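You operate a simulated robot arm through the tools that you are given. There is no shell and no other tool. Be economical: measure what you need, move in short steps, check, and stop when the job is done.

Carry out the task below with a simulated robot arm. There is one attempt and no reset: what you move stays moved.

## Task
Fetch the filter basket from the top of the trolley and stand it on the shelf on the column. Then take the card marked "leak" from the top of the island bench and put it on the bench beside the valve box. Then take the bottle on the top of the island bench and put it away on the grey rubber mat. Keep to this order. Set down upright: filter basket, bottle.

It is judged by the outcome, as a careful person would: the job done as asked, and still so three seconds after it is handed in. It fails if anything else is knocked over, pushed out of place, dropped, spilled or broken.

## Robot
A 7-joint arm with a fingered hand on a trunk, on a base that drives. Base frame: it is fixed to the floor where the robot stands at the start and does not move with it; the origin is under the middle of the robot, x ahead of it, y to its left, z up; the surface under the hand at the start is at about z = 860. Readings come in mm, rad, newtons and seconds.
Its first joint turns from -2.007 to 2.007 rad. Places, roughly: bench beside the valve box (15x19 cm) [200, 3000, 840]; bottle [-2750, 5250, 1000]; card [-2750, 5500, 1000]; grey rubber mat [-1400, -1500, 800]; shelf on the column [-1900, 3500, 1500]. Payload 5 kg.
The TCP is the grasp point between the finger pads, 32 mm short of the fingertips. In the tool frame z runs along the fingers and y along their closing line. Largest opening 160 mm; the body of the gripper starts 89 mm behind the TCP. The gripper is a hand of 4 fingers: y runs from the thumb to the fingers, the wrist lies at [0, 0, -267] in the tool frame, and closing takes about 1.5 s.
Orientation is told as [roll, pitch, yaw] about the base's x, y, z axes, in that order, counted from this pose: with the fingers straight down and closing along the base's y, the tool's x points along the base's -x, its y along +y and its z along -z.

## Interface
- The arm moves only by the tool servo_tool. Its argument "deltas" is text: rows parted by semicolons, each of 6 numbers parted by spaces: the shift along the tool's x, y, z in units of 20 mm (1.0 is 20 mm), then the turn, a rotation vector about the tool's x, y, z in units of 6 degrees (1.0 is 6 degrees). In form: tx ty tz wx wy wz; .... A call has 1 to 8 rows; each row shifts and turns the commanded pose from where the row before left it, along the tool's axes as they then stand. "fingers" is the finger opening in mm, from 0 to 160, set as the call begins (left out, the last holds). A call with a number of a shift or a turn outside -1 to 1 is refused whole. Each row takes 0.2 s and may step no farther than 50 mm and 0.15 rad from the row before; otherwise, or with a gripper value out of range, the whole call is refused. A pose out of reach is approached as far as the arm can. The call stops where the force on the tool passes 40 N (or 10 N more than at its start, if that is more) or the arm is blocked; 0.2 s more then pass. The fingers move at their own pace (about 45 mm/s each) and stop on an object; they squeeze with about 22 N. The grip force told is the motor's: it shows also when the fingers shut on nothing. Time passes only in rows, and 0.2 s behind the last, so rows that do not move let the fingers close. It gives the time, the measured TCP pose, the force on the tool (base axes), the opening and the grip force at its end, in the units of the frame above (readings bear some noise), with the torque about the TCP (base axes, N m) and any sound that the robot's microphone picked up, and new pictures: "show" is both (left out), scene, wrist or none.
- Cameras (640 x 400 px; columns grow to the right, rows downward): "scene" is now at [20.8, 156.7, 1656.3]; the picture's right is [-0.53, -0.85, 0.00], its down [-0.60, 0.38, -0.71] and it looks along [0.60, -0.38, -0.70] (base axes); focal length 263 px, centre (320, 200). "wrist" rides on the gripper at [80, -4, -114] in the tool frame; the picture's right is [0.05, 1.00, 0.00], its down [-0.82, 0.04, -0.58] and it looks along [-0.58, 0.03, 0.82] (tool axes); focal length 265 px, centre (320, 200). There is no depth. A picture from a camera that has moved, and an enlarged one, comes with that camera's place and axes in the base frame and with its lens. The place of the scene camera against the robot may be out by one fixed shift of up to 12 mm in any direction.
- slide_trunk(by): slides the trunk up (or, below 0, down) by that many mm; the arm and the scene camera ride with it, the base frame stays. It gives what a move gives, with no picture.
- drive_base(legs): drives the robot by 1 to 6 legs, each [ahead, turn to the left] in mm and rad, along the robot's own axes; the way and the turn of a leg run together, so that a leg with both is an arc; at most 1500 mm and 3.142 rad a leg. The arm and the cameras ride along, it lands a little off, and it stops where it bumps. It gives what a move gives, and a new picture of the scene camera.
- finger_targets(finger1, finger2, finger3, thumb_bend): sets how far each is bent, from 0 (flat) to 1 (curled in); at 0.3 the hand is open as for a grip, at 0.7 the pads meet at the TCP. One left out holds its place. A second passes; each finger stops where it meets its share of the squeeze, and holds until it gets a number again. A gripper value or a shape takes the hand back. It gives what a move gives, with no picture; readings hold the bend of each and the force on the fingers (four entries, about 0 where the hand has none), thumb and palm.
- hand_shape(shape): the hand has 4 fingers and takes this shape, open, in about a second: jaw (thumb against the fingers, like two jaws); tri (thumb and two fingers); tip (a fingertip pinch); poke (one finger out to press); point (the index stretched); flat (the hand flat); cup (the hand cupped); fist (a fist). The gripper value then closes the fingers along that shape, each until it touches; the sizes above hold for jaw. It gives what a move gives, with no picture.
- aim_head(pan, tilt): turns the head with the scene camera to pan (to the left, within 2.705 rad either way) and tilt (down, from -0.506 to 1.204), counted from straight ahead of the robot. It gives what a move gives, and a new picture of the scene camera.
- inspect(camera, box): a new picture of the part [left, top, right, bottom] of that camera's present view, enlarged. No time passes.
- finish_job(): hands the job in; it is judged then, once.

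Work in short steps. Places have to be worked out from the pictures, the camera data and where the tool is seen: move nearer, look again, correct. Check each grasp and each placing, and mend what went wrong. You have 165 turns and 260 pictures in all, those below and enlarged ones among them. Open the gripper and draw the arm clear of the work before you hand the job in, unless the task says otherwise; then end with one line.

The tools are called after "Emit:" as a command line: name --argument value ..., lists and objects as JSON in quotes. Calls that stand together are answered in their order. servo_tool: Moves the arm, as the interface text tells. Its arguments: {"type":"object","properties":{"deltas":{"type":"string"},"fingers":{"type":"number"},"show":{"type":"string","enum":["both","scene","wrist","none"]}},"required":["deltas"]} The other tools are called the same way: slide_trunk (by) slides the trunk up or down; hand_shape (shape) gives the hand a shape; finger_targets (finger1, finger2, finger3, thumb_bend) moves the fingers one by one; drive_base (legs) drives the base; aim_head (pan, tilt) turns the head that bears the scene camera; inspect (camera, box) takes an enlarged picture of a part of a camera's view; finish_job () hands the job in.

At the start:

```text
time: 0.0
position: [521.5, -369.0, 1141.6]
orientation: [-0.001, 0.0, 0.001]
ft_force: [-0.4, 0.7, -0.2]
ft_torque: [-0.02, 0.01, -0.03]
finger_gap: 159.9
gripper_force: 0.0
shape: jaw
bend: [0.3, 0.3, 0.3, 0.3]
finger forces: [0.0, 0.1, 0.1, 0.0, 0.1, 0.0]
trunk travel left (down, up): [-500.0, 490.0]
robot x, y, heading: [1.0, 1.1, 0.003]
head pan, tilt: [-0.562, 0.782]
```

scene: 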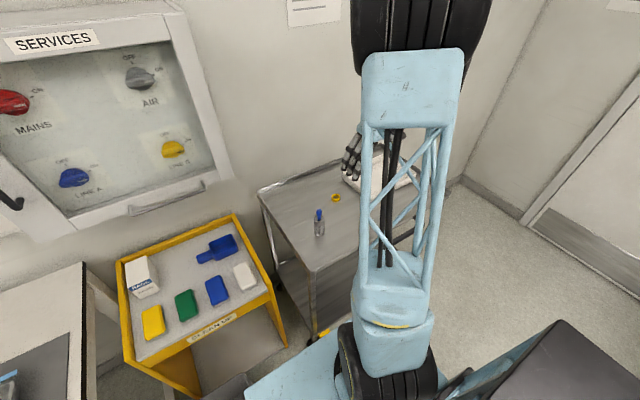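
wrist: 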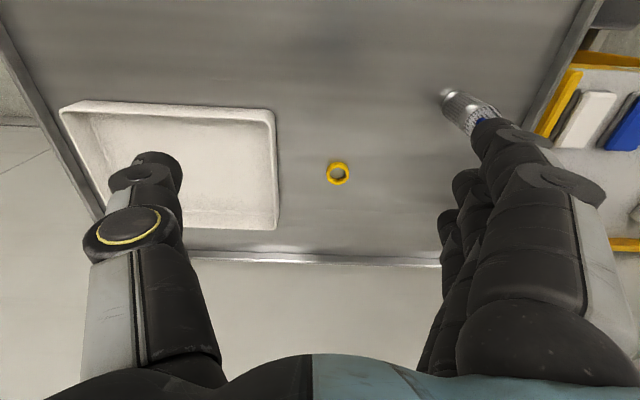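

The wrist picture shows a trolley with a white tray, a yellow nut and a mesh cylinder with blue top, probably the filter basket. I enlarge both views.

Emit:
inspect --camera "scene" --box '[240, 150, 440, 275]'

Emit:
inspect --camera "wrist" --box '[400, 60, 560, 160]'

Emit:
aim_head --pan 1.2 --tilt 0.4

```text
3.20 times, centred on (340, 212) of scene
camera zoom: at [20.8, 156.7, 1656.3], right [-0.53, -0.85, 0.0], down [-0.6, 0.38, -0.71], along [0.6, -0.38, -0.7], focal length 841 px, centre (256, 160)
```

zoom: 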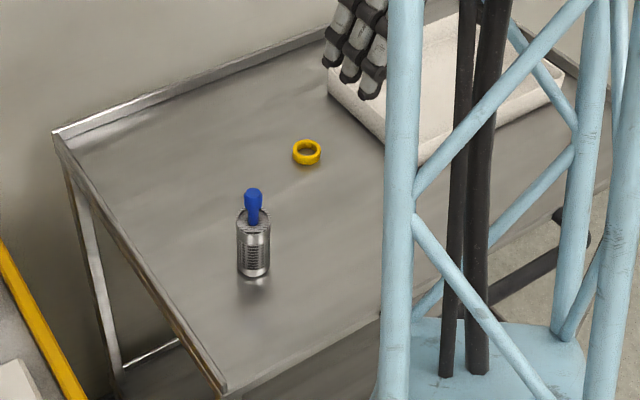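

```text
4.00 times, centred on (480, 110) of wrist
camera zoom: at [441.5, -372.8, 1255.2], right [-0.05, 1.0, 0.0], down [0.82, 0.04, 0.58], along [0.58, 0.03, -0.82], focal length 1062 px, centre (-320, 560)
```

zoom: 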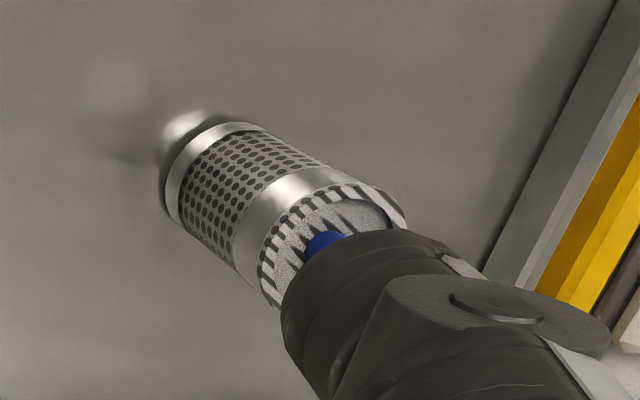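

```text
time: 1.8
position: [521.6, -367.7, 1141.9]
orientation: [0.001, 0.0, -0.002]
ft_force: [-0.1, 0.1, 0.1]
ft_torque: [0.0, 0.04, -0.01]
finger_gap: 159.8
gripper_force: 0.1
shape: jaw
bend: [0.3, 0.3, 0.3, 0.3]
finger forces: [0.1, 0.0, 0.1, 0.0, 0.0, 0.0]
trunk travel left (down, up): [-500.0, 490.0]
robot x, y, heading: [2.4, -0.0, 0.002]
head pan, tilt: [1.201, 0.4]
camera scene: at [-14.5, 286.5, 1690.0], right [0.93, -0.36, 0.0], down [-0.14, -0.36, -0.92], along [0.33, 0.86, -0.39], focal length 263 px, centre (320, 200)
```

scene: 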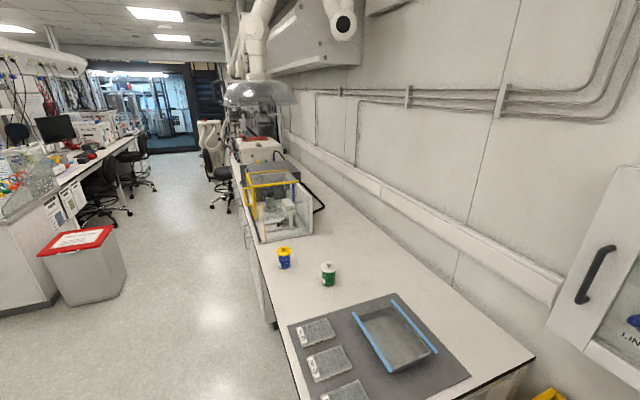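

The basket stands near (550, -175), about 40 mm wide and 90 tall, with a blue knob on top. I look towards the column shelf and around before grasping.

Emit:
aim_head --pan 2.07 --tilt 0.1

Emit:
inspect --camera "scene" --box '[220, 120, 420, 245]'

Emit:
aim_head --pan -2.4 --tilt 0.4

```text
time: 3.0
position: [521.4, -367.7, 1141.8]
orientation: [-0.001, 0.0, 0.002]
ft_force: [-0.6, -1.0, 0.0]
ft_torque: [0.01, -0.01, -0.02]
finger_gap: 160.0
gripper_force: 0.0
shape: jaw
bend: [0.3, 0.3, 0.3, 0.3]
finger forces: [0.0, 0.0, 0.0, 0.1, 0.1, 0.0]
trunk travel left (down, up): [-500.0, 490.0]
robot x, y, heading: [3.6, 0.5, 0.005]
head pan, tilt: [2.07, 0.099]
camera scene: at [-92.1, 281.0, 1718.0], right [0.88, 0.48, 0.0], down [0.05, -0.09, -0.99], along [-0.48, 0.87, -0.1], focal length 263 px, centre (320, 200)
```

scene: 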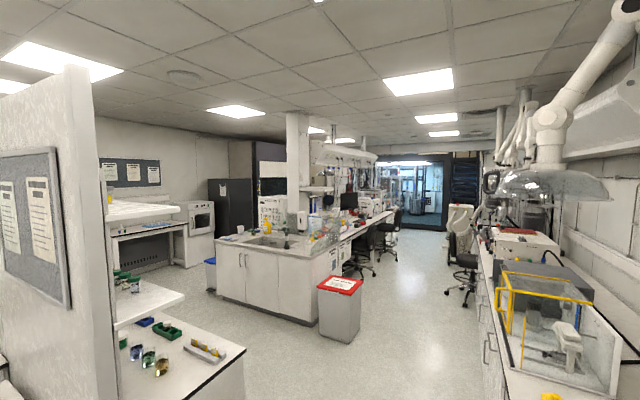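

```text
3.20 times, centred on (320, 182) of scene
camera zoom: at [-92.1, 281.0, 1718.0], right [0.88, 0.48, 0.0], down [0.05, -0.09, -0.99], along [-0.48, 0.87, -0.1], focal length 841 px, centre (320, 256)
```

zoom: 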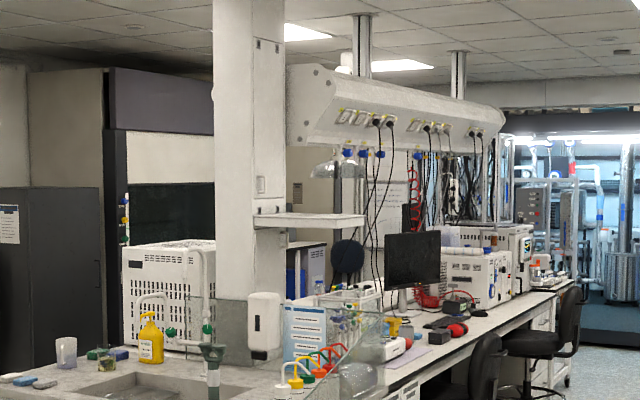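

```text
time: 6.5
position: [521.7, -368.0, 1141.8]
orientation: [0.001, -0.001, 0.0]
ft_force: [-0.1, 0.3, -0.4]
ft_torque: [0.01, -0.01, 0.04]
finger_gap: 160.1
gripper_force: 0.2
shape: jaw
bend: [0.3, 0.3, 0.3, 0.3]
finger forces: [0.0, 0.0, 0.0, 0.0, 0.0, 0.0]
trunk travel left (down, up): [-500.0, 490.0]
robot x, y, heading: [-1.8, 0.8, -0.001]
head pan, tilt: [-2.4, 0.4]
camera scene: at [-116.4, 137.5, 1690.1], right [-0.68, 0.74, 0.0], down [0.29, 0.26, -0.92], along [-0.68, -0.62, -0.39], focal length 263 px, centre (320, 200)
```

scene: 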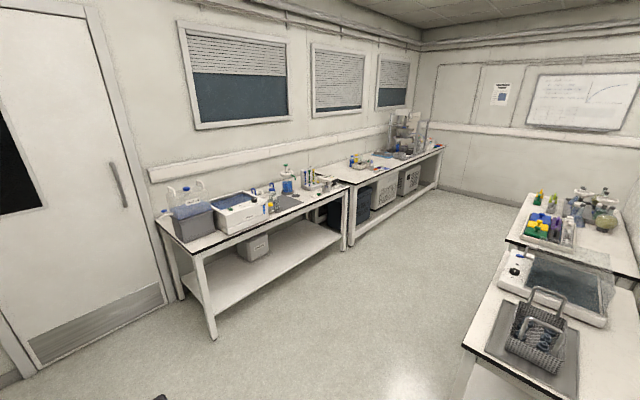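

Shelf is open above, so a top-down grasp works. I move the open hand over the basket at height and look again.

Emit:
servo_tool --deltas "-1 1 0 0 0 0; -0.4 1 0 0 0 0; 0 1 0 0 0 0; 0 1 0 0 0 0; 0 1 0 0 0 0; 0 1 0 0 0 0; 0 1 0 0 0 0; 0 1 0 0 0 0" --show "none"

Emit:
aim_head --pan -0.3 --tilt 0.9

Emit:
servo_tool --deltas "0 1 0 0 0 0; 0 0.6 0 0 0 0"

```text
time: 8.3
position: [547.2, -205.2, 1141.1]
orientation: [-0.001, 0.0, 0.0]
ft_force: [-0.4, 0.2, 0.7]
ft_torque: [0.01, -0.04, 0.02]
finger_gap: 159.5
gripper_force: 0.1
shape: jaw
bend: [0.3, 0.3, 0.3, 0.3]
finger forces: [0.0, 0.0, 0.0, 0.0, 0.0, 0.0]
trunk travel left (down, up): [-500.0, 490.0]
robot x, y, heading: [-5.0, -2.1, -0.0]
head pan, tilt: [-2.4, 0.4]
```

```text
time: 10.3
position: [547.0, -206.9, 1141.5]
orientation: [0.0, 0.001, 0.001]
ft_force: [-0.7, -0.5, 0.3]
ft_torque: [-0.02, -0.01, 0.0]
finger_gap: 160.1
gripper_force: 0.1
shape: jaw
bend: [0.3, 0.3, 0.3, 0.3]
finger forces: [0.0, 0.0, 0.0, 0.0, 0.1, 0.0]
trunk travel left (down, up): [-500.0, 490.0]
robot x, y, heading: [0.1, 1.0, -0.001]
head pan, tilt: [-0.3, 0.901]
camera scene: at [24.0, 177.8, 1647.0], right [-0.3, -0.96, 0.0], down [-0.75, 0.23, -0.62], along [0.59, -0.18, -0.78], focal length 263 px, centre (320, 200)
```

scene: 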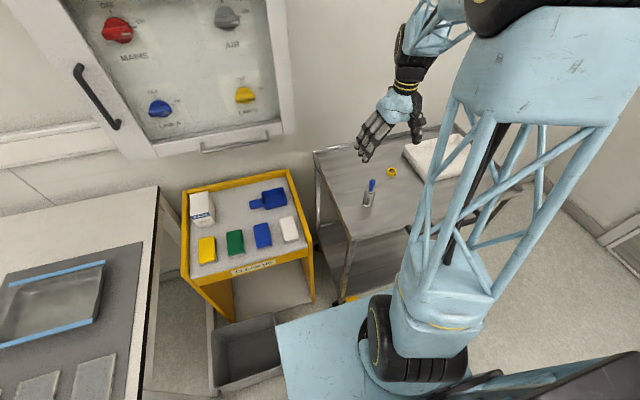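

```text
time: 10.9
position: [549.2, -175.4, 1140.2]
orientation: [0.002, -0.001, 0.0]
ft_force: [0.3, -0.3, -0.2]
ft_torque: [0.01, -0.01, -0.01]
finger_gap: 159.8
gripper_force: 0.0
shape: jaw
bend: [0.3, 0.3, 0.3, 0.3]
finger forces: [0.1, 0.0, 0.0, 0.0, 0.0, 0.0]
trunk travel left (down, up): [-500.0, 490.0]
robot x, y, heading: [-2.5, 0.8, 0.0]
head pan, tilt: [-0.3, 0.901]
camera scene: at [24.0, 178.2, 1647.0], right [-0.3, -0.96, 0.0], down [-0.75, 0.23, -0.62], along [0.59, -0.18, -0.78], focal length 263 px, centre (320, 200)
camera wrist: at [468.5, -180.0, 1254.4], right [-0.05, 1.0, 0.0], down [0.81, 0.04, 0.58], along [0.58, 0.03, -0.82], focal length 265 px, centre (320, 200)
```

scene: 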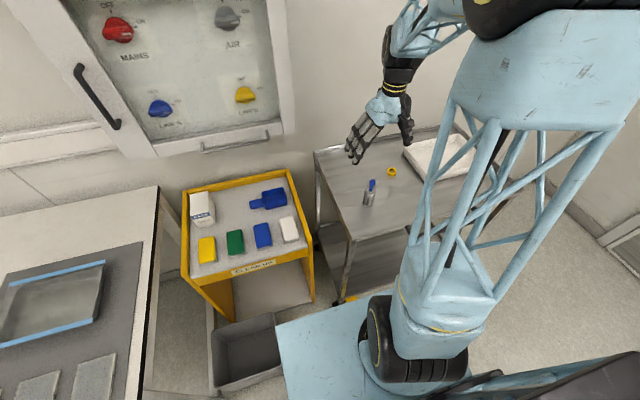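
wrist: 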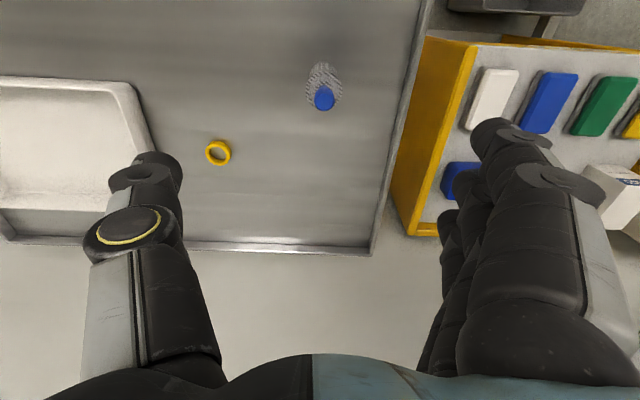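

Wrist view puts the basket at about (537, -173). I correct x and descend to above the knob, then check.

Emit:
servo_tool --deltas "0.6 0.1 1 0 0 0; 0 0 1 0 0 0; 0 0 1 0 0 0; 0 0 1 0 0 0" --show "wrist"

```text
time: 11.9
position: [536.1, -173.0, 1060.3]
orientation: [0.001, 0.001, 0.001]
ft_force: [-0.4, 0.4, -0.1]
ft_torque: [-0.01, 0.02, -0.05]
finger_gap: 160.1
gripper_force: 0.1
shape: jaw
bend: [0.3, 0.3, 0.3, 0.3]
finger forces: [0.0, 0.0, 0.1, 0.1, 0.0, 0.0]
trunk travel left (down, up): [-500.0, 490.0]
robot x, y, heading: [-3.5, 2.2, -0.002]
head pan, tilt: [-0.3, 0.901]
camera wrist: at [456.3, -177.1, 1173.7], right [-0.05, 1.0, 0.0], down [0.81, 0.04, 0.58], along [0.58, 0.03, -0.82], focal length 265 px, centre (320, 200)
```

wrist: 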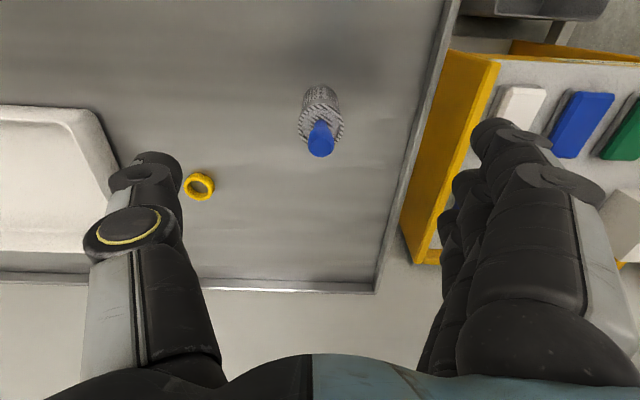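

Basket is centred between the fingers. I descend to a TCP height of 922 straddling it.

Emit:
servo_tool --deltas "0 0 1 0 0 0; 0 0 1 0 0 0; 0 0 1 0 0 0; 0 0 1 0 0 0; 0 0 1 0 0 0; 0 0 1 0 0 0; 0 0 0.9 0 0 0"

```text
time: 13.5
position: [536.0, -172.9, 924.4]
orientation: [-0.001, 0.001, -0.001]
ft_force: [0.0, -0.1, -0.7]
ft_torque: [-0.01, 0.04, -0.01]
finger_gap: 159.9
gripper_force: 0.2
shape: jaw
bend: [0.3, 0.3, 0.3, 0.3]
finger forces: [0.1, 0.1, 0.0, 0.0, 0.0, 0.2]
trunk travel left (down, up): [-500.0, 490.0]
robot x, y, heading: [-0.5, -0.3, -0.005]
head pan, tilt: [-0.3, 0.901]
camera scene: at [24.2, 177.6, 1647.1], right [-0.3, -0.96, 0.0], down [-0.75, 0.23, -0.62], along [0.59, -0.18, -0.78], focal length 263 px, centre (320, 200)
camera wrist: at [456.1, -177.6, 1037.8], right [-0.05, 1.0, 0.0], down [0.82, 0.04, 0.58], along [0.58, 0.03, -0.82], focal length 265 px, centre (320, 200)
```

scene: 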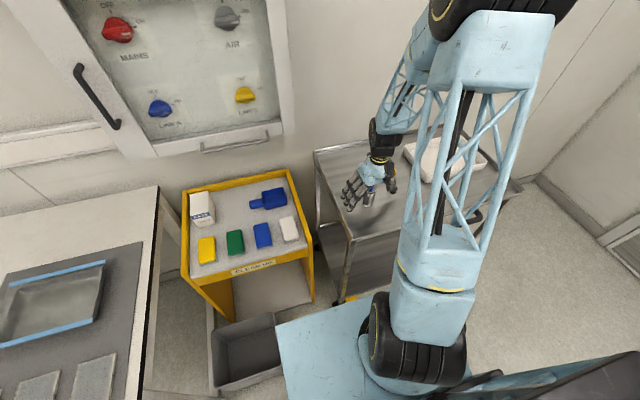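
wrist: 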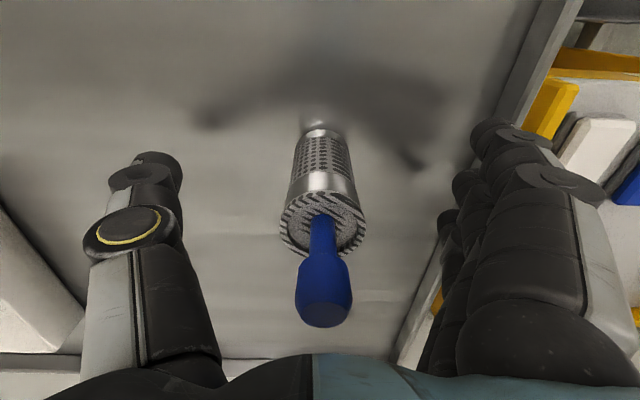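

The basket sits between thumb and fingers with clearance. I lower 8 mm more and close.

Emit:
servo_tool --deltas "-0.1 0 0.4 0 0 0" --show "none"

Emit:
servo_tool --deltas "0 0 0 0 0 0; 0 0 0 0 0 0; 0 0 0 0 0 0; 0 0 0 0 0 0; 0 0 0 0 0 0; 0 0 0 0 0 0; 0 0 0 0 0 0; 0 0 0 0 0 0" --fingers 25 --show "wrist"

```text
time: 13.9
position: [538.9, -173.6, 916.5]
orientation: [-0.001, 0.001, 0.0]
ft_force: [0.0, -0.1, 0.1]
ft_torque: [0.01, -0.04, -0.01]
finger_gap: 160.0
gripper_force: 0.0
shape: jaw
bend: [0.3, 0.3, 0.3, 0.3]
finger forces: [0.1, 0.1, 0.1, 0.0, 0.0, 0.0]
trunk travel left (down, up): [-500.0, 490.0]
robot x, y, heading: [1.1, 0.0, -0.002]
head pan, tilt: [-0.3, 0.901]
```

```text
time: 15.7
position: [538.9, -172.0, 916.4]
orientation: [0.0, 0.001, 0.001]
ft_force: [-0.1, -0.1, 0.0]
ft_torque: [-0.02, -0.03, 0.0]
finger_gap: 26.0
gripper_force: 0.1
shape: jaw
bend: [0.7, 0.73, 0.7, 0.7]
finger forces: [0.0, 0.8, 0.0, 0.0, 0.9, 0.1]
trunk travel left (down, up): [-500.0, 490.0]
robot x, y, heading: [-0.5, -0.8, 0.004]
head pan, tilt: [-0.3, 0.901]
camera wrist: at [458.7, -177.4, 1029.9], right [-0.05, 1.0, 0.0], down [0.82, 0.04, 0.58], along [0.58, 0.03, -0.82], focal length 265 px, centre (320, 200)
```

wrist: 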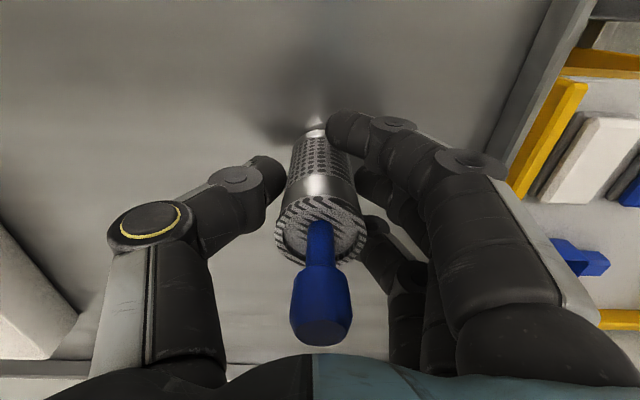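

Contact is light, gap 26 mm. I close fully to squeeze.

Emit:
servo_tool --deltas "0 0 0 0 0 0; 0 0 0 0 0 0; 0 0 0 0 0 0; 0 0 0 0 0 0" --fingers 0 --show "wrist"

```text
time: 16.7
position: [539.4, -173.9, 917.6]
orientation: [0.0, -0.001, 0.001]
ft_force: [-0.4, -1.7, 3.7]
ft_torque: [0.02, 0.04, -0.01]
finger_gap: 15.9
gripper_force: 22.1
shape: jaw
bend: [0.68, 0.72, 0.68, 0.71]
finger forces: [0.0, 12.8, 2.2, 0.0, 15.9, 0.1]
trunk travel left (down, up): [-500.0, 490.0]
robot x, y, heading: [0.9, -3.3, -0.001]
head pan, tilt: [-0.3, 0.901]
camera wrist: at [458.7, -177.5, 1030.0], right [-0.05, 1.0, 0.0], down [0.81, 0.04, 0.58], along [0.58, 0.03, -0.82], focal length 265 px, centre (320, 200)
```

wrist: 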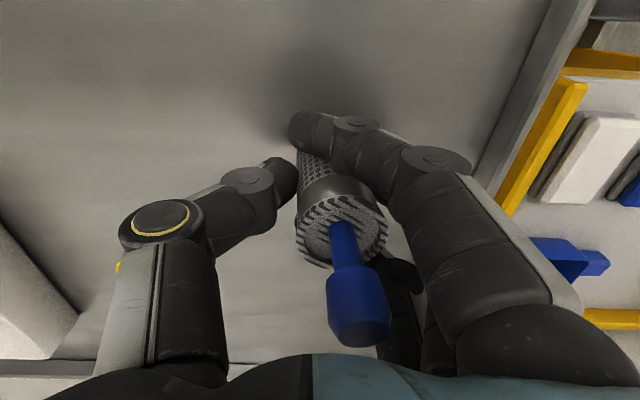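

The squeeze tilted the basket (fingers reach lower than the thumb). I reopen a little to see whether it stands back up.

Emit:
servo_tool --deltas "0 0 0 0 0 0; 0 0 0 0 0 0; 0 0 0 0 0 0; 0 0 0 0 0 0; 0 0 0 0 0 0" --fingers 80 --show "wrist"

```text
time: 17.9
position: [539.1, -172.8, 916.0]
orientation: [-0.001, -0.002, 0.001]
ft_force: [-0.8, 0.1, -0.2]
ft_torque: [0.03, -0.01, 0.02]
finger_gap: 79.4
gripper_force: 0.0
shape: jaw
bend: [0.72, 0.72, 0.72, 0.7]
finger forces: [0.0, 0.0, 0.1, 0.0, 0.0, 0.1]
trunk travel left (down, up): [-500.0, 490.0]
robot x, y, heading: [-1.1, -0.6, -0.0]
head pan, tilt: [-0.3, 0.901]
camera wrist: at [458.8, -177.4, 1029.9], right [-0.05, 1.0, 0.0], down [0.82, 0.04, 0.58], along [0.58, 0.03, -0.82], focal length 265 px, centre (320, 200)
```

wrist: 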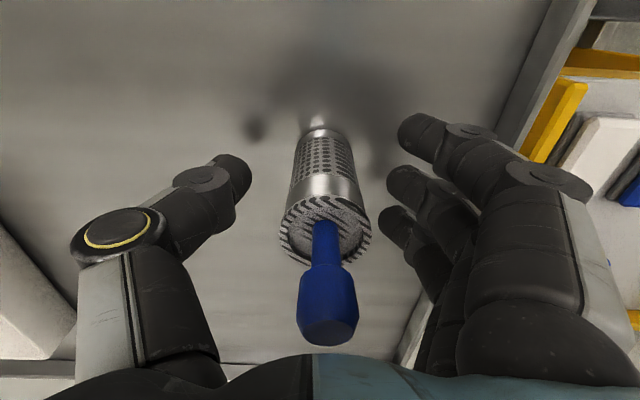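

It stands upright again. I raise the hand and look at the tri shape, which may straddle the basket better.

Emit:
servo_tool --deltas "0 0 -1 0 0 0; 0 0 -1 0 0 0; 0 0 -1 0 0 0; 0 0 -1 0 0 0; 0 0 -1 0 0 0; 0 0 -1 0 0 0; 0 0 -1 0 0 0; 0 0 -1 0 0 0" --fingers 160 --show "none"

Emit:
hand_shape --shape "tri"

Emit:
servo_tool --deltas "0 0 0 0 0 0; 0 0 0 0 0 0; 0 0 0 0 0 0; 0 0 0 0 0 0; 0 0 0 0 0 0; 0 0 0 0 0 0" --fingers 50 --show "wrist"

```text
time: 19.7
position: [539.2, -172.7, 1075.7]
orientation: [0.001, -0.001, 0.002]
ft_force: [0.7, 0.6, 0.3]
ft_torque: [0.01, 0.01, 0.03]
finger_gap: 159.7
gripper_force: 0.1
shape: jaw
bend: [0.3, 0.3, 0.3, 0.3]
finger forces: [0.1, 0.0, 0.1, 0.1, 0.0, 0.0]
trunk travel left (down, up): [-500.0, 490.0]
robot x, y, heading: [-1.7, 1.0, -0.005]
head pan, tilt: [-0.3, 0.901]
```

```text
time: 20.6
position: [539.0, -173.3, 1074.5]
orientation: [0.0, -0.002, 0.0]
ft_force: [0.6, 0.3, -0.3]
ft_torque: [0.01, 0.0, 0.0]
finger_gap: 159.8
gripper_force: 0.1
shape: tri
bend: [0.3, 0.3, 0.01, 0.3]
finger forces: [0.1, 0.1, 0.0, 0.1, 0.1, 0.0]
trunk travel left (down, up): [-500.0, 490.0]
robot x, y, heading: [2.3, -2.1, -0.0]
head pan, tilt: [-0.3, 0.901]
```

```text
time: 22.0
position: [540.5, -174.6, 1075.3]
orientation: [0.0, 0.0, 0.001]
ft_force: [-0.7, -0.1, 0.3]
ft_torque: [0.0, -0.02, 0.01]
finger_gap: 50.4
gripper_force: 0.1
shape: tri
bend: [0.73, 0.73, 0.01, 0.7]
finger forces: [0.0, 0.0, 0.0, 0.1, 0.1, 0.1]
trunk travel left (down, up): [-500.0, 490.0]
robot x, y, heading: [3.6, 3.8, -0.003]
head pan, tilt: [-0.3, 0.901]
camera wrist: at [459.3, -178.8, 1188.8], right [-0.05, 1.0, 0.0], down [0.82, 0.04, 0.58], along [0.58, 0.03, -0.82], focal length 265 px, centre (320, 200)
```

wrist: 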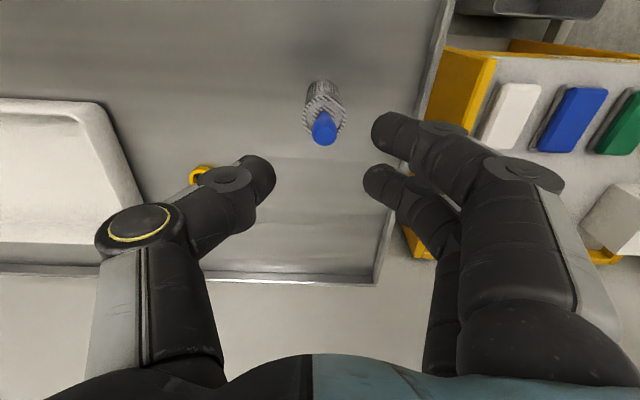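

Tri only drops a finger, so I go back to jaw; instead I will pre-roll the hand ~10° so thumb and finger contacts are level on the basket.

Emit:
hand_shape --shape "jaw"

Emit:
servo_tool --deltas "0.1 0 1 0 0 0; 0 0 1 0 0 0; 0 0 1 0 0 0; 0 0 1 0 0 0; 0 0 1 0 0 0; 0 0 1 0 0 0; 0 0 1 0 0 0; 0 0 0.7 0 0 0" --fingers 160 --show "none"

Emit:
servo_tool --deltas "0 0 0 -0.8 0 0; 0 0 0 -0.8 0 0" --show "wrist"

```text
time: 22.9
position: [539.5, -173.9, 1075.7]
orientation: [0.0, 0.001, 0.002]
ft_force: [0.5, 0.0, 1.1]
ft_torque: [0.01, 0.02, 0.01]
finger_gap: 160.0
gripper_force: 0.0
shape: jaw
bend: [0.3, 0.3, 0.3, 0.3]
finger forces: [0.0, 0.1, 0.0, 0.1, 0.0, 0.0]
trunk travel left (down, up): [-500.0, 490.0]
robot x, y, heading: [1.2, 1.1, -0.003]
head pan, tilt: [-0.3, 0.901]
```

```text
time: 24.7
position: [538.7, -172.1, 922.0]
orientation: [0.0, -0.001, 0.001]
ft_force: [0.5, 0.4, -0.3]
ft_torque: [0.03, 0.0, -0.01]
finger_gap: 160.2
gripper_force: 0.0
shape: jaw
bend: [0.3, 0.3, 0.3, 0.3]
finger forces: [0.1, 0.0, 0.1, 0.1, 0.1, 0.0]
trunk travel left (down, up): [-500.0, 490.0]
robot x, y, heading: [-4.3, -0.3, -0.01]
head pan, tilt: [-0.3, 0.901]
```

```text
time: 25.3
position: [539.1, -173.5, 921.2]
orientation: [0.169, 0.0, 0.001]
ft_force: [0.7, -0.2, -0.6]
ft_torque: [-0.04, -0.02, 0.01]
finger_gap: 159.9
gripper_force: 0.0
shape: jaw
bend: [0.3, 0.3, 0.3, 0.3]
finger forces: [0.1, 0.1, 0.0, 0.0, 0.0, 0.0]
trunk travel left (down, up): [-500.0, 490.0]
robot x, y, heading: [-2.0, 1.4, 0.002]
head pan, tilt: [-0.3, 0.901]
camera wrist: at [458.2, -197.7, 1033.1], right [-0.05, 0.98, 0.17], down [0.82, -0.06, 0.58], along [0.58, 0.17, -0.8], focal length 265 px, centre (320, 200)
```

wrist: 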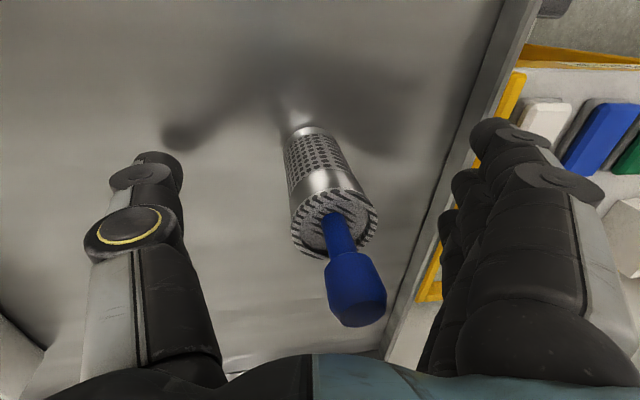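

The hand is rolled; the relative tilt matches the earlier squeezed state. Now I close.

Emit:
servo_tool --deltas "0 0 0 0 0 0; 0 0 0 0 0 0; 0 0 0 0 0 0; 0 0 0 0 0 0; 0 0 0 0 0 0; 0 0 0 0 0 0; 0 0 0 0 0 0; 0 0 0 0 0 0" --fingers 20 --show "none"

Emit:
servo_tool --deltas "0 0 0 0 0 0; 0 0 0 0 0 0; 0 0 0 0 0 0; 0 0 0 0 0 0; 0 0 0 0 0 0" --fingers 0 --show "both"

```text
time: 27.1
position: [538.5, -173.1, 922.9]
orientation: [0.167, -0.001, 0.001]
ft_force: [0.0, -0.4, -0.2]
ft_torque: [-0.04, -0.01, 0.01]
finger_gap: 26.6
gripper_force: 0.1
shape: jaw
bend: [0.7, 0.73, 0.7, 0.7]
finger forces: [0.0, 0.8, 0.0, 0.1, 1.0, 0.1]
trunk travel left (down, up): [-500.0, 490.0]
robot x, y, heading: [-3.9, 1.8, 0.002]
head pan, tilt: [-0.3, 0.901]
```

```text
time: 28.3
position: [539.0, -172.8, 922.1]
orientation: [0.167, 0.002, 0.001]
ft_force: [0.8, -0.9, -1.3]
ft_torque: [0.0, 0.01, 0.01]
finger_gap: 16.1
gripper_force: 22.0
shape: jaw
bend: [0.67, 0.72, 0.67, 0.7]
finger forces: [0.9, 12.1, 2.8, 0.0, 15.1, 0.0]
trunk travel left (down, up): [-500.0, 490.0]
robot x, y, heading: [1.5, 0.8, -0.003]
head pan, tilt: [-0.3, 0.901]
camera scene: at [24.1, 177.8, 1647.0], right [-0.3, -0.96, 0.0], down [-0.75, 0.23, -0.62], along [0.59, -0.18, -0.78], focal length 263 px, centre (320, 200)
camera wrist: at [458.2, -197.0, 1033.3], right [-0.05, 0.98, 0.17], down [0.82, -0.05, 0.58], along [0.58, 0.17, -0.8], focal length 265 px, centre (320, 200)
```

scene: 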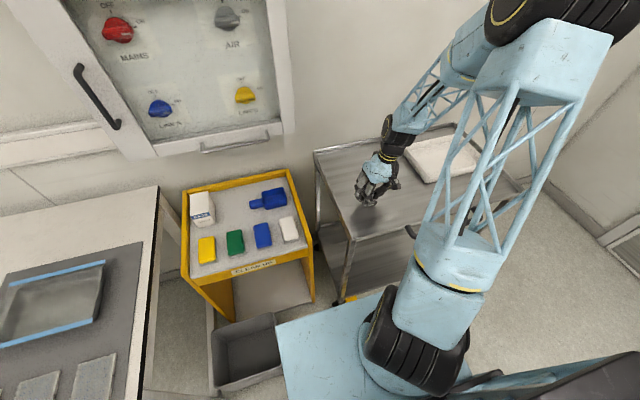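
wrist: 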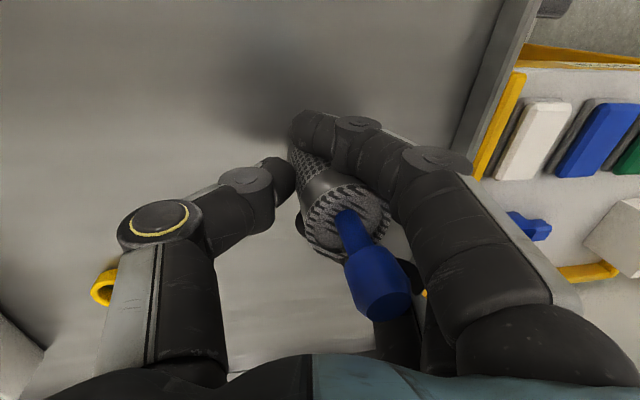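

The basket tilts further: the fingers touch about 37 mm lower than the thumb. I reopen, level the hand, and try closing with individual finger bends instead.

Emit:
servo_tool --deltas "0 0 0 0 0 0; 0 0 0 0 0 0; 0 0 0 0 0 0; 0 0 0 0 0 0; 0 0 0 0 0 0; 0 0 0 0.8 0 0; 0 0 0 0.8 0 0" --fingers 160 --show "none"

Emit:
finger_targets --finger1 0.5 --finger2 0.5 --finger3 0.5 --thumb_bend 0.5

Emit:
servo_tool --deltas "0 0 0 0 0 0" --show "wrist"

```text
time: 29.9
position: [536.9, -172.9, 922.4]
orientation: [-0.002, -0.002, 0.001]
ft_force: [0.5, 0.0, 0.2]
ft_torque: [-0.01, 0.02, -0.01]
finger_gap: 160.1
gripper_force: 0.1
shape: jaw
bend: [0.3, 0.3, 0.3, 0.3]
finger forces: [0.1, 0.0, 0.0, 0.0, 0.0, 0.0]
trunk travel left (down, up): [-500.0, 490.0]
robot x, y, heading: [-3.6, -0.6, 0.001]
head pan, tilt: [-0.3, 0.901]
```

```text
time: 30.9
position: [537.6, -173.4, 922.7]
orientation: [0.001, 0.001, -0.002]
ft_force: [-0.2, -0.3, 0.0]
ft_torque: [-0.01, -0.03, 0.02]
finger_gap: 92.2
gripper_force: 0.1
shape: fingers
bend: [0.5, 0.5, 0.5, 0.5]
finger forces: [0.1, 0.1, 0.0, 0.0, 0.0, 0.1]
trunk travel left (down, up): [-500.0, 490.0]
robot x, y, heading: [0.5, 0.7, -0.002]
head pan, tilt: [-0.3, 0.901]
```

```text
time: 31.3
position: [538.5, -172.9, 923.9]
orientation: [0.0, 0.001, -0.001]
ft_force: [0.2, 0.3, -0.4]
ft_torque: [-0.01, 0.01, 0.0]
finger_gap: 92.4
gripper_force: 0.1
shape: fingers
bend: [0.5, 0.5, 0.5, 0.5]
finger forces: [0.0, 0.0, 0.1, 0.1, 0.1, 0.0]
trunk travel left (down, up): [-500.0, 490.0]
robot x, y, heading: [-0.1, 0.9, 0.003]
head pan, tilt: [-0.3, 0.901]
camera wrist: at [457.9, -178.2, 1036.0], right [-0.05, 1.0, 0.0], down [0.82, 0.04, 0.58], along [0.58, 0.03, -0.82], focal length 265 px, centre (320, 200)
```

wrist: 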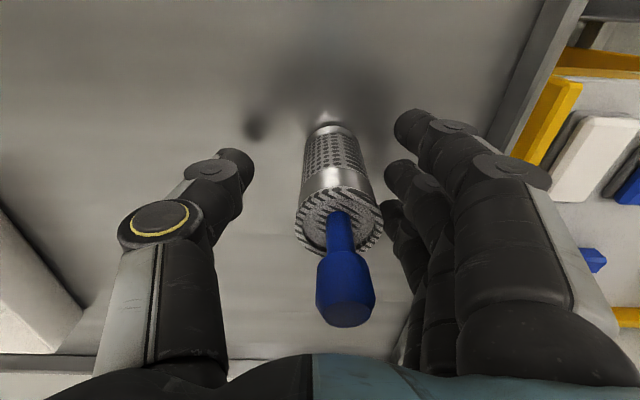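

Basket has shifted to y≈-165. I recentre by 8 mm and bend fingers further in steps.

Emit:
servo_tool --deltas "0 0.4 0 0 0 0" --show "none"

Emit:
finger_targets --finger1 0.63 --finger2 0.63 --finger3 0.63 --thumb_bend 0.63

Emit:
servo_tool --deltas "0 0 0 0 0 0" --show "wrist"

```text
time: 31.7
position: [536.7, -164.2, 922.8]
orientation: [0.0, -0.001, 0.0]
ft_force: [0.3, 0.2, -0.3]
ft_torque: [0.01, -0.03, 0.0]
finger_gap: 92.1
gripper_force: 0.1
shape: fingers
bend: [0.5, 0.5, 0.5, 0.5]
finger forces: [0.0, 0.0, 0.0, 0.0, 0.1, 0.0]
trunk travel left (down, up): [-500.0, 490.0]
robot x, y, heading: [-1.8, 0.9, 0.004]
head pan, tilt: [-0.3, 0.901]
```

```text
time: 32.7
position: [537.7, -165.8, 921.5]
orientation: [0.001, 0.0, 0.001]
ft_force: [-0.2, -0.5, 0.1]
ft_torque: [-0.03, 0.01, 0.0]
finger_gap: 47.5
gripper_force: 3.3
shape: fingers
bend: [0.63, 0.6, 0.63, 0.62]
finger forces: [0.1, 3.5, 0.0, 0.0, 3.7, 0.0]
trunk travel left (down, up): [-500.0, 490.0]
robot x, y, heading: [-0.4, 1.5, -0.002]
head pan, tilt: [-0.3, 0.901]
```

```text
time: 33.1
position: [537.2, -165.4, 922.4]
orientation: [0.0, 0.0, 0.002]
ft_force: [0.0, -0.3, -0.9]
ft_torque: [0.01, -0.02, 0.02]
finger_gap: 47.3
gripper_force: 3.9
shape: fingers
bend: [0.63, 0.6, 0.63, 0.62]
finger forces: [0.0, 3.6, 0.1, 0.1, 3.5, 0.1]
trunk travel left (down, up): [-500.0, 490.0]
robot x, y, heading: [-2.4, 0.3, 0.0]
head pan, tilt: [-0.3, 0.901]
camera wrist: at [456.9, -170.6, 1035.6], right [-0.05, 1.0, 0.0], down [0.82, 0.04, 0.58], along [0.58, 0.03, -0.82], focal length 265 px, centre (320, 200)
```

wrist: 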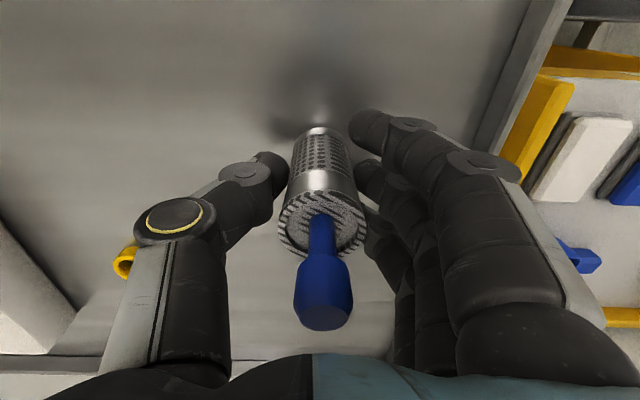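

Now it is held lightly and upright (3.6 N). I increase middle finger and thumb bend to raise the squeeze.

Emit:
finger_targets --finger2 0.7 --thumb_bend 0.7

Emit:
servo_tool --deltas "0 0 0 0 0 0" --show "wrist"

```text
time: 34.1
position: [537.0, -166.0, 921.9]
orientation: [0.0, -0.001, 0.0]
ft_force: [-0.9, -0.2, 0.9]
ft_torque: [0.0, -0.05, -0.02]
finger_gap: 41.1
gripper_force: 8.5
shape: fingers
bend: [0.63, 0.58, 0.63, 0.67]
finger forces: [0.0, 8.5, 0.0, 0.0, 8.8, 0.0]
trunk travel left (down, up): [-500.0, 490.0]
robot x, y, heading: [-1.4, -0.7, -0.003]
head pan, tilt: [-0.3, 0.901]
```

```text
time: 34.5
position: [537.7, -166.1, 921.8]
orientation: [0.001, 0.0, -0.001]
ft_force: [-0.2, -0.1, 0.6]
ft_torque: [0.01, -0.05, -0.02]
finger_gap: 41.0
gripper_force: 8.7
shape: fingers
bend: [0.63, 0.58, 0.63, 0.67]
finger forces: [0.0, 8.6, 0.0, 0.0, 8.9, 0.0]
trunk travel left (down, up): [-500.0, 490.0]
robot x, y, heading: [-2.0, 0.8, -0.004]
head pan, tilt: [-0.3, 0.901]
camera wrist: at [456.9, -170.6, 1035.7], right [-0.05, 1.0, 0.0], down [0.82, 0.04, 0.58], along [0.58, 0.03, -0.82], focal length 265 px, centre (320, 200)
```

wrist: 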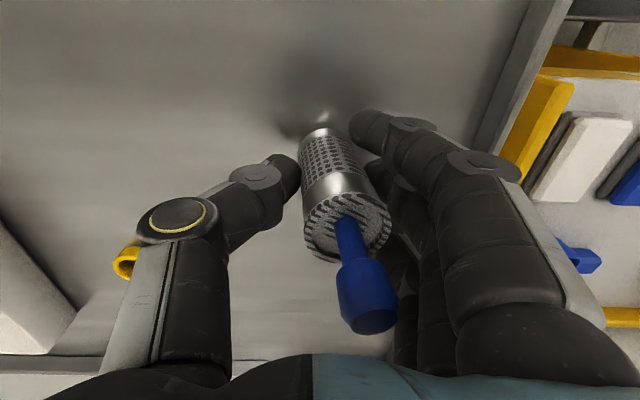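

The thumb overpowers the middle finger and tips it. I hold the thumb nearer 0.62 and bend the middle finger more.

Emit:
finger_targets --finger2 0.8 --thumb_bend 0.62

Emit:
servo_tool --deltas "0 0 0 0 0 0" --show "wrist"

```text
time: 35.5
position: [537.0, -165.3, 922.1]
orientation: [0.001, 0.001, 0.0]
ft_force: [-0.2, 0.0, 1.2]
ft_torque: [0.01, 0.0, -0.01]
finger_gap: 50.2
gripper_force: 6.2
shape: fingers
bend: [0.63, 0.63, 0.63, 0.61]
finger forces: [0.0, 6.7, 0.1, 0.0, 6.0, 0.0]
trunk travel left (down, up): [-500.0, 490.0]
robot x, y, heading: [4.1, -2.4, -0.002]
head pan, tilt: [-0.3, 0.901]
```

```text
time: 35.9
position: [536.7, -166.3, 922.4]
orientation: [0.0, 0.0, 0.0]
ft_force: [0.5, 1.2, 1.5]
ft_torque: [0.0, 0.01, 0.0]
finger_gap: 50.2
gripper_force: 6.5
shape: fingers
bend: [0.63, 0.63, 0.63, 0.61]
finger forces: [0.0, 6.7, 0.0, 0.0, 6.0, 0.1]
trunk travel left (down, up): [-500.0, 490.0]
robot x, y, heading: [1.7, -0.7, -0.002]
head pan, tilt: [-0.3, 0.901]
camera wrist: at [456.9, -170.6, 1035.7], right [-0.05, 1.0, 0.0], down [0.82, 0.04, 0.58], along [0.58, 0.03, -0.82], focal length 265 px, centre (320, 200)
```

wrist: 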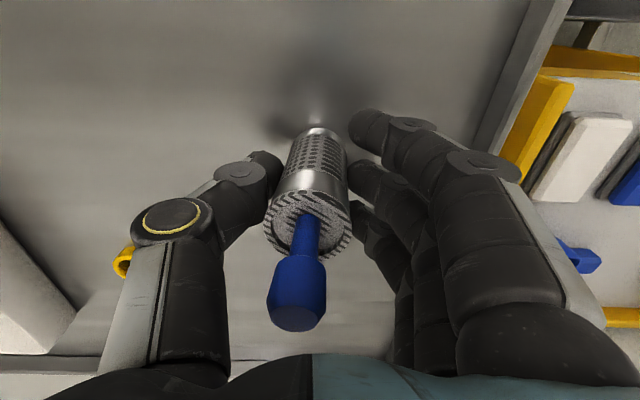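

Now leaning slightly the other way; an in-between setting should be upright with more force.

Emit:
finger_targets --finger2 0.8 --thumb_bend 0.67

Emit:
servo_tool --deltas "0 0 0 0 0 0" --show "wrist"

```text
time: 36.9
position: [536.9, -165.5, 922.4]
orientation: [0.001, 0.001, -0.002]
ft_force: [1.3, -0.6, -0.7]
ft_torque: [0.02, -0.02, -0.02]
finger_gap: 45.9
gripper_force: 7.5
shape: fingers
bend: [0.63, 0.61, 0.63, 0.64]
finger forces: [0.1, 8.3, 0.0, 0.1, 8.2, 0.0]
trunk travel left (down, up): [-500.0, 490.0]
robot x, y, heading: [1.9, 0.3, 0.002]
head pan, tilt: [-0.3, 0.901]
```

```text
time: 37.3
position: [536.7, -165.1, 921.9]
orientation: [0.0, 0.0, 0.003]
ft_force: [0.1, -0.8, 0.8]
ft_torque: [0.02, 0.01, 0.01]
finger_gap: 46.2
gripper_force: 8.0
shape: fingers
bend: [0.63, 0.61, 0.63, 0.64]
finger forces: [0.0, 8.3, 0.0, 0.1, 8.3, 0.1]
trunk travel left (down, up): [-500.0, 490.0]
robot x, y, heading: [-1.1, -0.1, -0.002]
head pan, tilt: [-0.3, 0.901]
camera wrist: at [456.9, -170.6, 1035.6], right [-0.05, 1.0, 0.0], down [0.82, 0.04, 0.58], along [0.58, 0.03, -0.82], focal length 265 px, centre (320, 200)
```

wrist: 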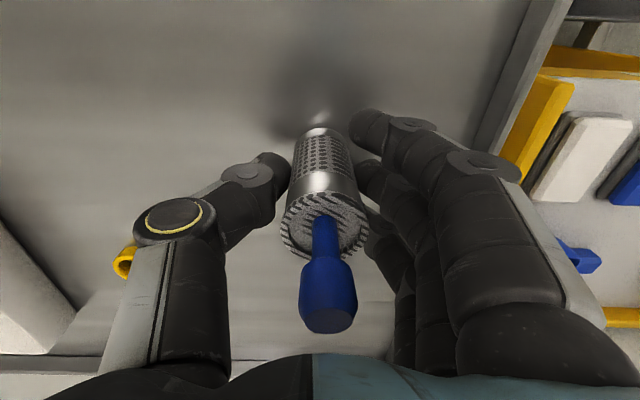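

Upright with 8 N. I lift 20 mm slowly and check.

Emit:
servo_tool --deltas "0 0 -0.3 0 0 0; 0 0 -0.3 0 0 0; 0 0 -0.4 0 0 0; 0 0 -0.5 0 0 0; 0 0 0 0 0 0; 0 0 0 0 0 0"

```text
time: 38.7
position: [537.5, -166.8, 951.4]
orientation: [0.0, -0.001, -0.002]
ft_force: [0.1, -0.5, -1.2]
ft_torque: [-0.01, -0.01, 0.03]
finger_gap: 46.1
gripper_force: 8.4
shape: fingers
bend: [0.63, 0.61, 0.63, 0.64]
finger forces: [0.0, 8.4, 0.1, 0.1, 8.2, 0.0]
trunk travel left (down, up): [-500.0, 490.0]
robot x, y, heading: [1.9, -0.9, -0.005]
head pan, tilt: [-0.3, 0.901]
camera scene: at [24.2, 177.8, 1647.0], right [-0.3, -0.96, 0.0], down [-0.75, 0.23, -0.62], along [0.59, -0.18, -0.78], focal length 263 px, centre (320, 200)
camera wrist: at [458.0, -171.1, 1064.9], right [-0.05, 1.0, 0.0], down [0.82, 0.04, 0.58], along [0.58, 0.03, -0.82], focal length 265 px, centre (320, 200)
```

scene: 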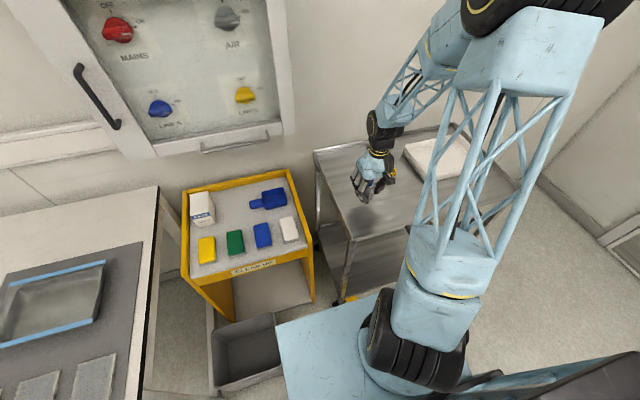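
wrist: 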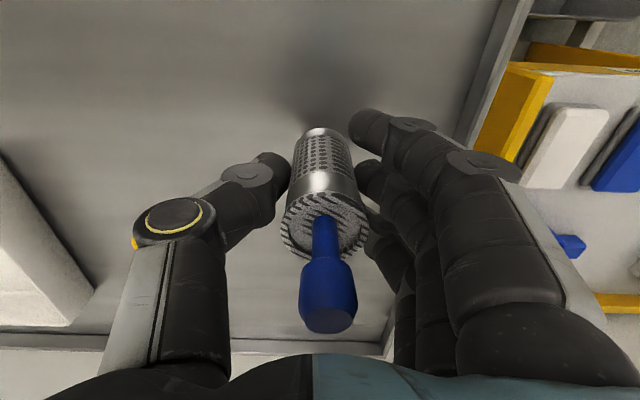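

The basket is lifted, upright and steady. I raise the arm and trunk for carrying.

Emit:
servo_tool --deltas "0 0 -1 0 0 0; 0 0 -1 0 0 0; 0 0 -1 0 0 0; 0 0 -1 0 0 0; 0 0 -1 0 0 0; 0 0 -1 0 0 0; 0 0 -1 0 0 0; 0 0 -1 0 0 0" --show "none"

Emit:
slide_trunk --by 200

Emit:
aim_head --pan 1.6 --tilt 0.6

Emit:
aim_head --pan 2.6 --tilt 0.6

```text
time: 40.5
position: [539.0, -165.8, 1111.8]
orientation: [-0.001, 0.0, -0.001]
ft_force: [-0.4, 0.5, -0.2]
ft_torque: [0.02, -0.03, 0.0]
finger_gap: 45.8
gripper_force: 8.6
shape: fingers
bend: [0.63, 0.61, 0.63, 0.64]
finger forces: [0.1, 8.3, 0.1, 0.0, 8.1, 0.0]
trunk travel left (down, up): [-500.0, 490.0]
robot x, y, heading: [-2.9, 4.7, -0.004]
head pan, tilt: [-0.3, 0.901]
```

```text
time: 42.7
position: [538.9, -166.5, 1311.6]
orientation: [0.001, 0.001, 0.0]
ft_force: [0.3, 0.3, -0.1]
ft_torque: [0.0, 0.0, 0.02]
finger_gap: 45.8
gripper_force: 8.0
shape: fingers
bend: [0.63, 0.61, 0.63, 0.64]
finger forces: [0.0, 8.2, 0.0, 0.0, 8.1, 0.0]
trunk travel left (down, up): [-700.0, 290.0]
robot x, y, heading: [-0.2, -0.1, -0.0]
head pan, tilt: [-0.3, 0.901]
```

```text
time: 44.6
position: [538.3, -166.9, 1312.1]
orientation: [0.0, 0.0, 0.0]
ft_force: [0.9, 0.9, -0.3]
ft_torque: [-0.02, 0.02, 0.0]
finger_gap: 45.8
gripper_force: 8.3
shape: fingers
bend: [0.63, 0.61, 0.63, 0.64]
finger forces: [0.0, 8.1, 0.0, 0.0, 8.1, 0.1]
trunk travel left (down, up): [-700.0, 290.0]
robot x, y, heading: [-0.4, -0.7, 0.001]
head pan, tilt: [1.6, 0.6]
camera scene: at [-50.6, 288.6, 1871.8], right [1.0, 0.03, 0.0], down [0.02, -0.56, -0.83], along [-0.02, 0.82, -0.56], focal length 263 px, centre (320, 200)
```

scene: 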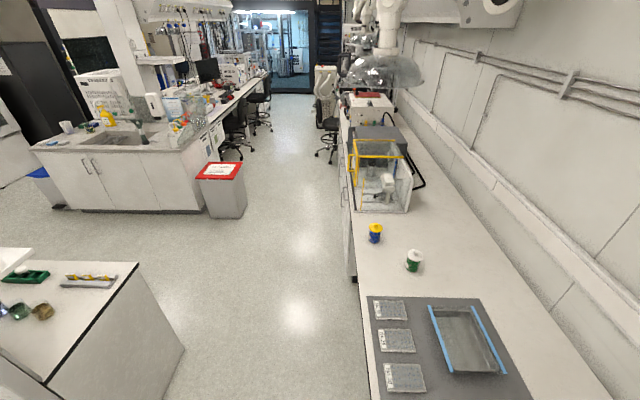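

```text
time: 45.9
position: [539.2, -167.4, 1310.5]
orientation: [0.0, 0.0, 0.002]
ft_force: [-0.8, -1.1, -1.3]
ft_torque: [0.02, 0.03, -0.01]
finger_gap: 46.2
gripper_force: 8.2
shape: fingers
bend: [0.63, 0.61, 0.63, 0.64]
finger forces: [0.0, 8.1, 0.0, 0.1, 8.1, 0.0]
trunk travel left (down, up): [-700.0, 290.0]
robot x, y, heading: [-2.4, 3.8, 0.001]
head pan, tilt: [2.601, 0.6]
camera scene: at [-123.8, 245.8, 1871.8], right [0.52, 0.86, 0.0], down [0.48, -0.29, -0.83], along [-0.71, 0.43, -0.56], focal length 263 px, centre (320, 200)
```

scene: 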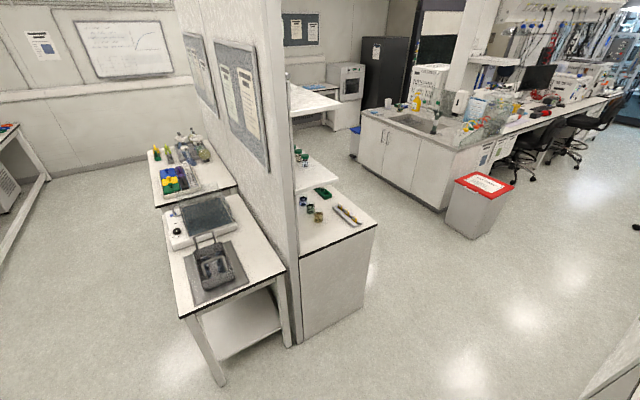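

The aisle lies between the bench edges at x≈-1000 and x≈130. I back off from the trolley, turn left, and drive up the aisle part way.

Emit:
drive_base --legs '[[-300, 0], [0, 1.6], [1500, 0]]'

Emit:
aim_head --pan 0.4 --tilt 0.35

```text
time: 59.1
position: [-143.2, 2053.0, 1312.4]
orientation: [0.001, -0.001, 1.565]
ft_force: [-0.3, 0.8, -0.3]
ft_torque: [-0.02, 0.0, 0.0]
finger_gap: 45.9
gripper_force: 8.2
shape: fingers
bend: [0.63, 0.61, 0.63, 0.64]
finger forces: [0.0, 8.2, 0.0, 0.0, 8.1, 0.1]
trunk travel left (down, up): [-700.0, 290.0]
robot x, y, heading: [-313.4, 1514.5, 1.559]
head pan, tilt: [2.601, 0.6]
camera scene: at [-551.7, 1378.5, 1871.8], right [-0.85, 0.52, 0.0], down [0.29, 0.48, -0.83], along [-0.43, -0.7, -0.56], focal length 263 px, centre (320, 200)
```

scene: 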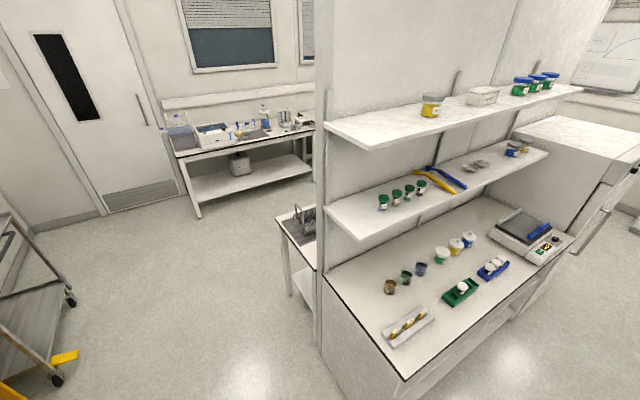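

```text
time: 61.1
position: [-143.5, 2051.7, 1313.0]
orientation: [0.001, 0.0, 1.563]
ft_force: [0.1, 0.5, -0.1]
ft_torque: [0.0, -0.02, -0.01]
finger_gap: 45.9
gripper_force: 8.2
shape: fingers
bend: [0.63, 0.61, 0.63, 0.64]
finger forces: [0.0, 8.0, 0.0, 0.1, 8.1, 0.1]
trunk travel left (down, up): [-700.0, 290.0]
robot x, y, heading: [-317.4, 1517.2, 1.563]
head pan, tilt: [0.4, 0.351]
camera scene: at [-541.4, 1539.6, 1894.6], right [0.92, 0.38, 0.0], down [0.13, -0.32, -0.94], along [-0.36, 0.87, -0.34], focal length 263 px, centre (320, 200)
```

scene: 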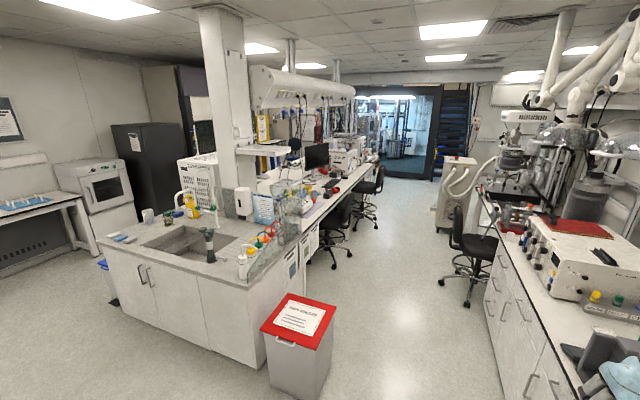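

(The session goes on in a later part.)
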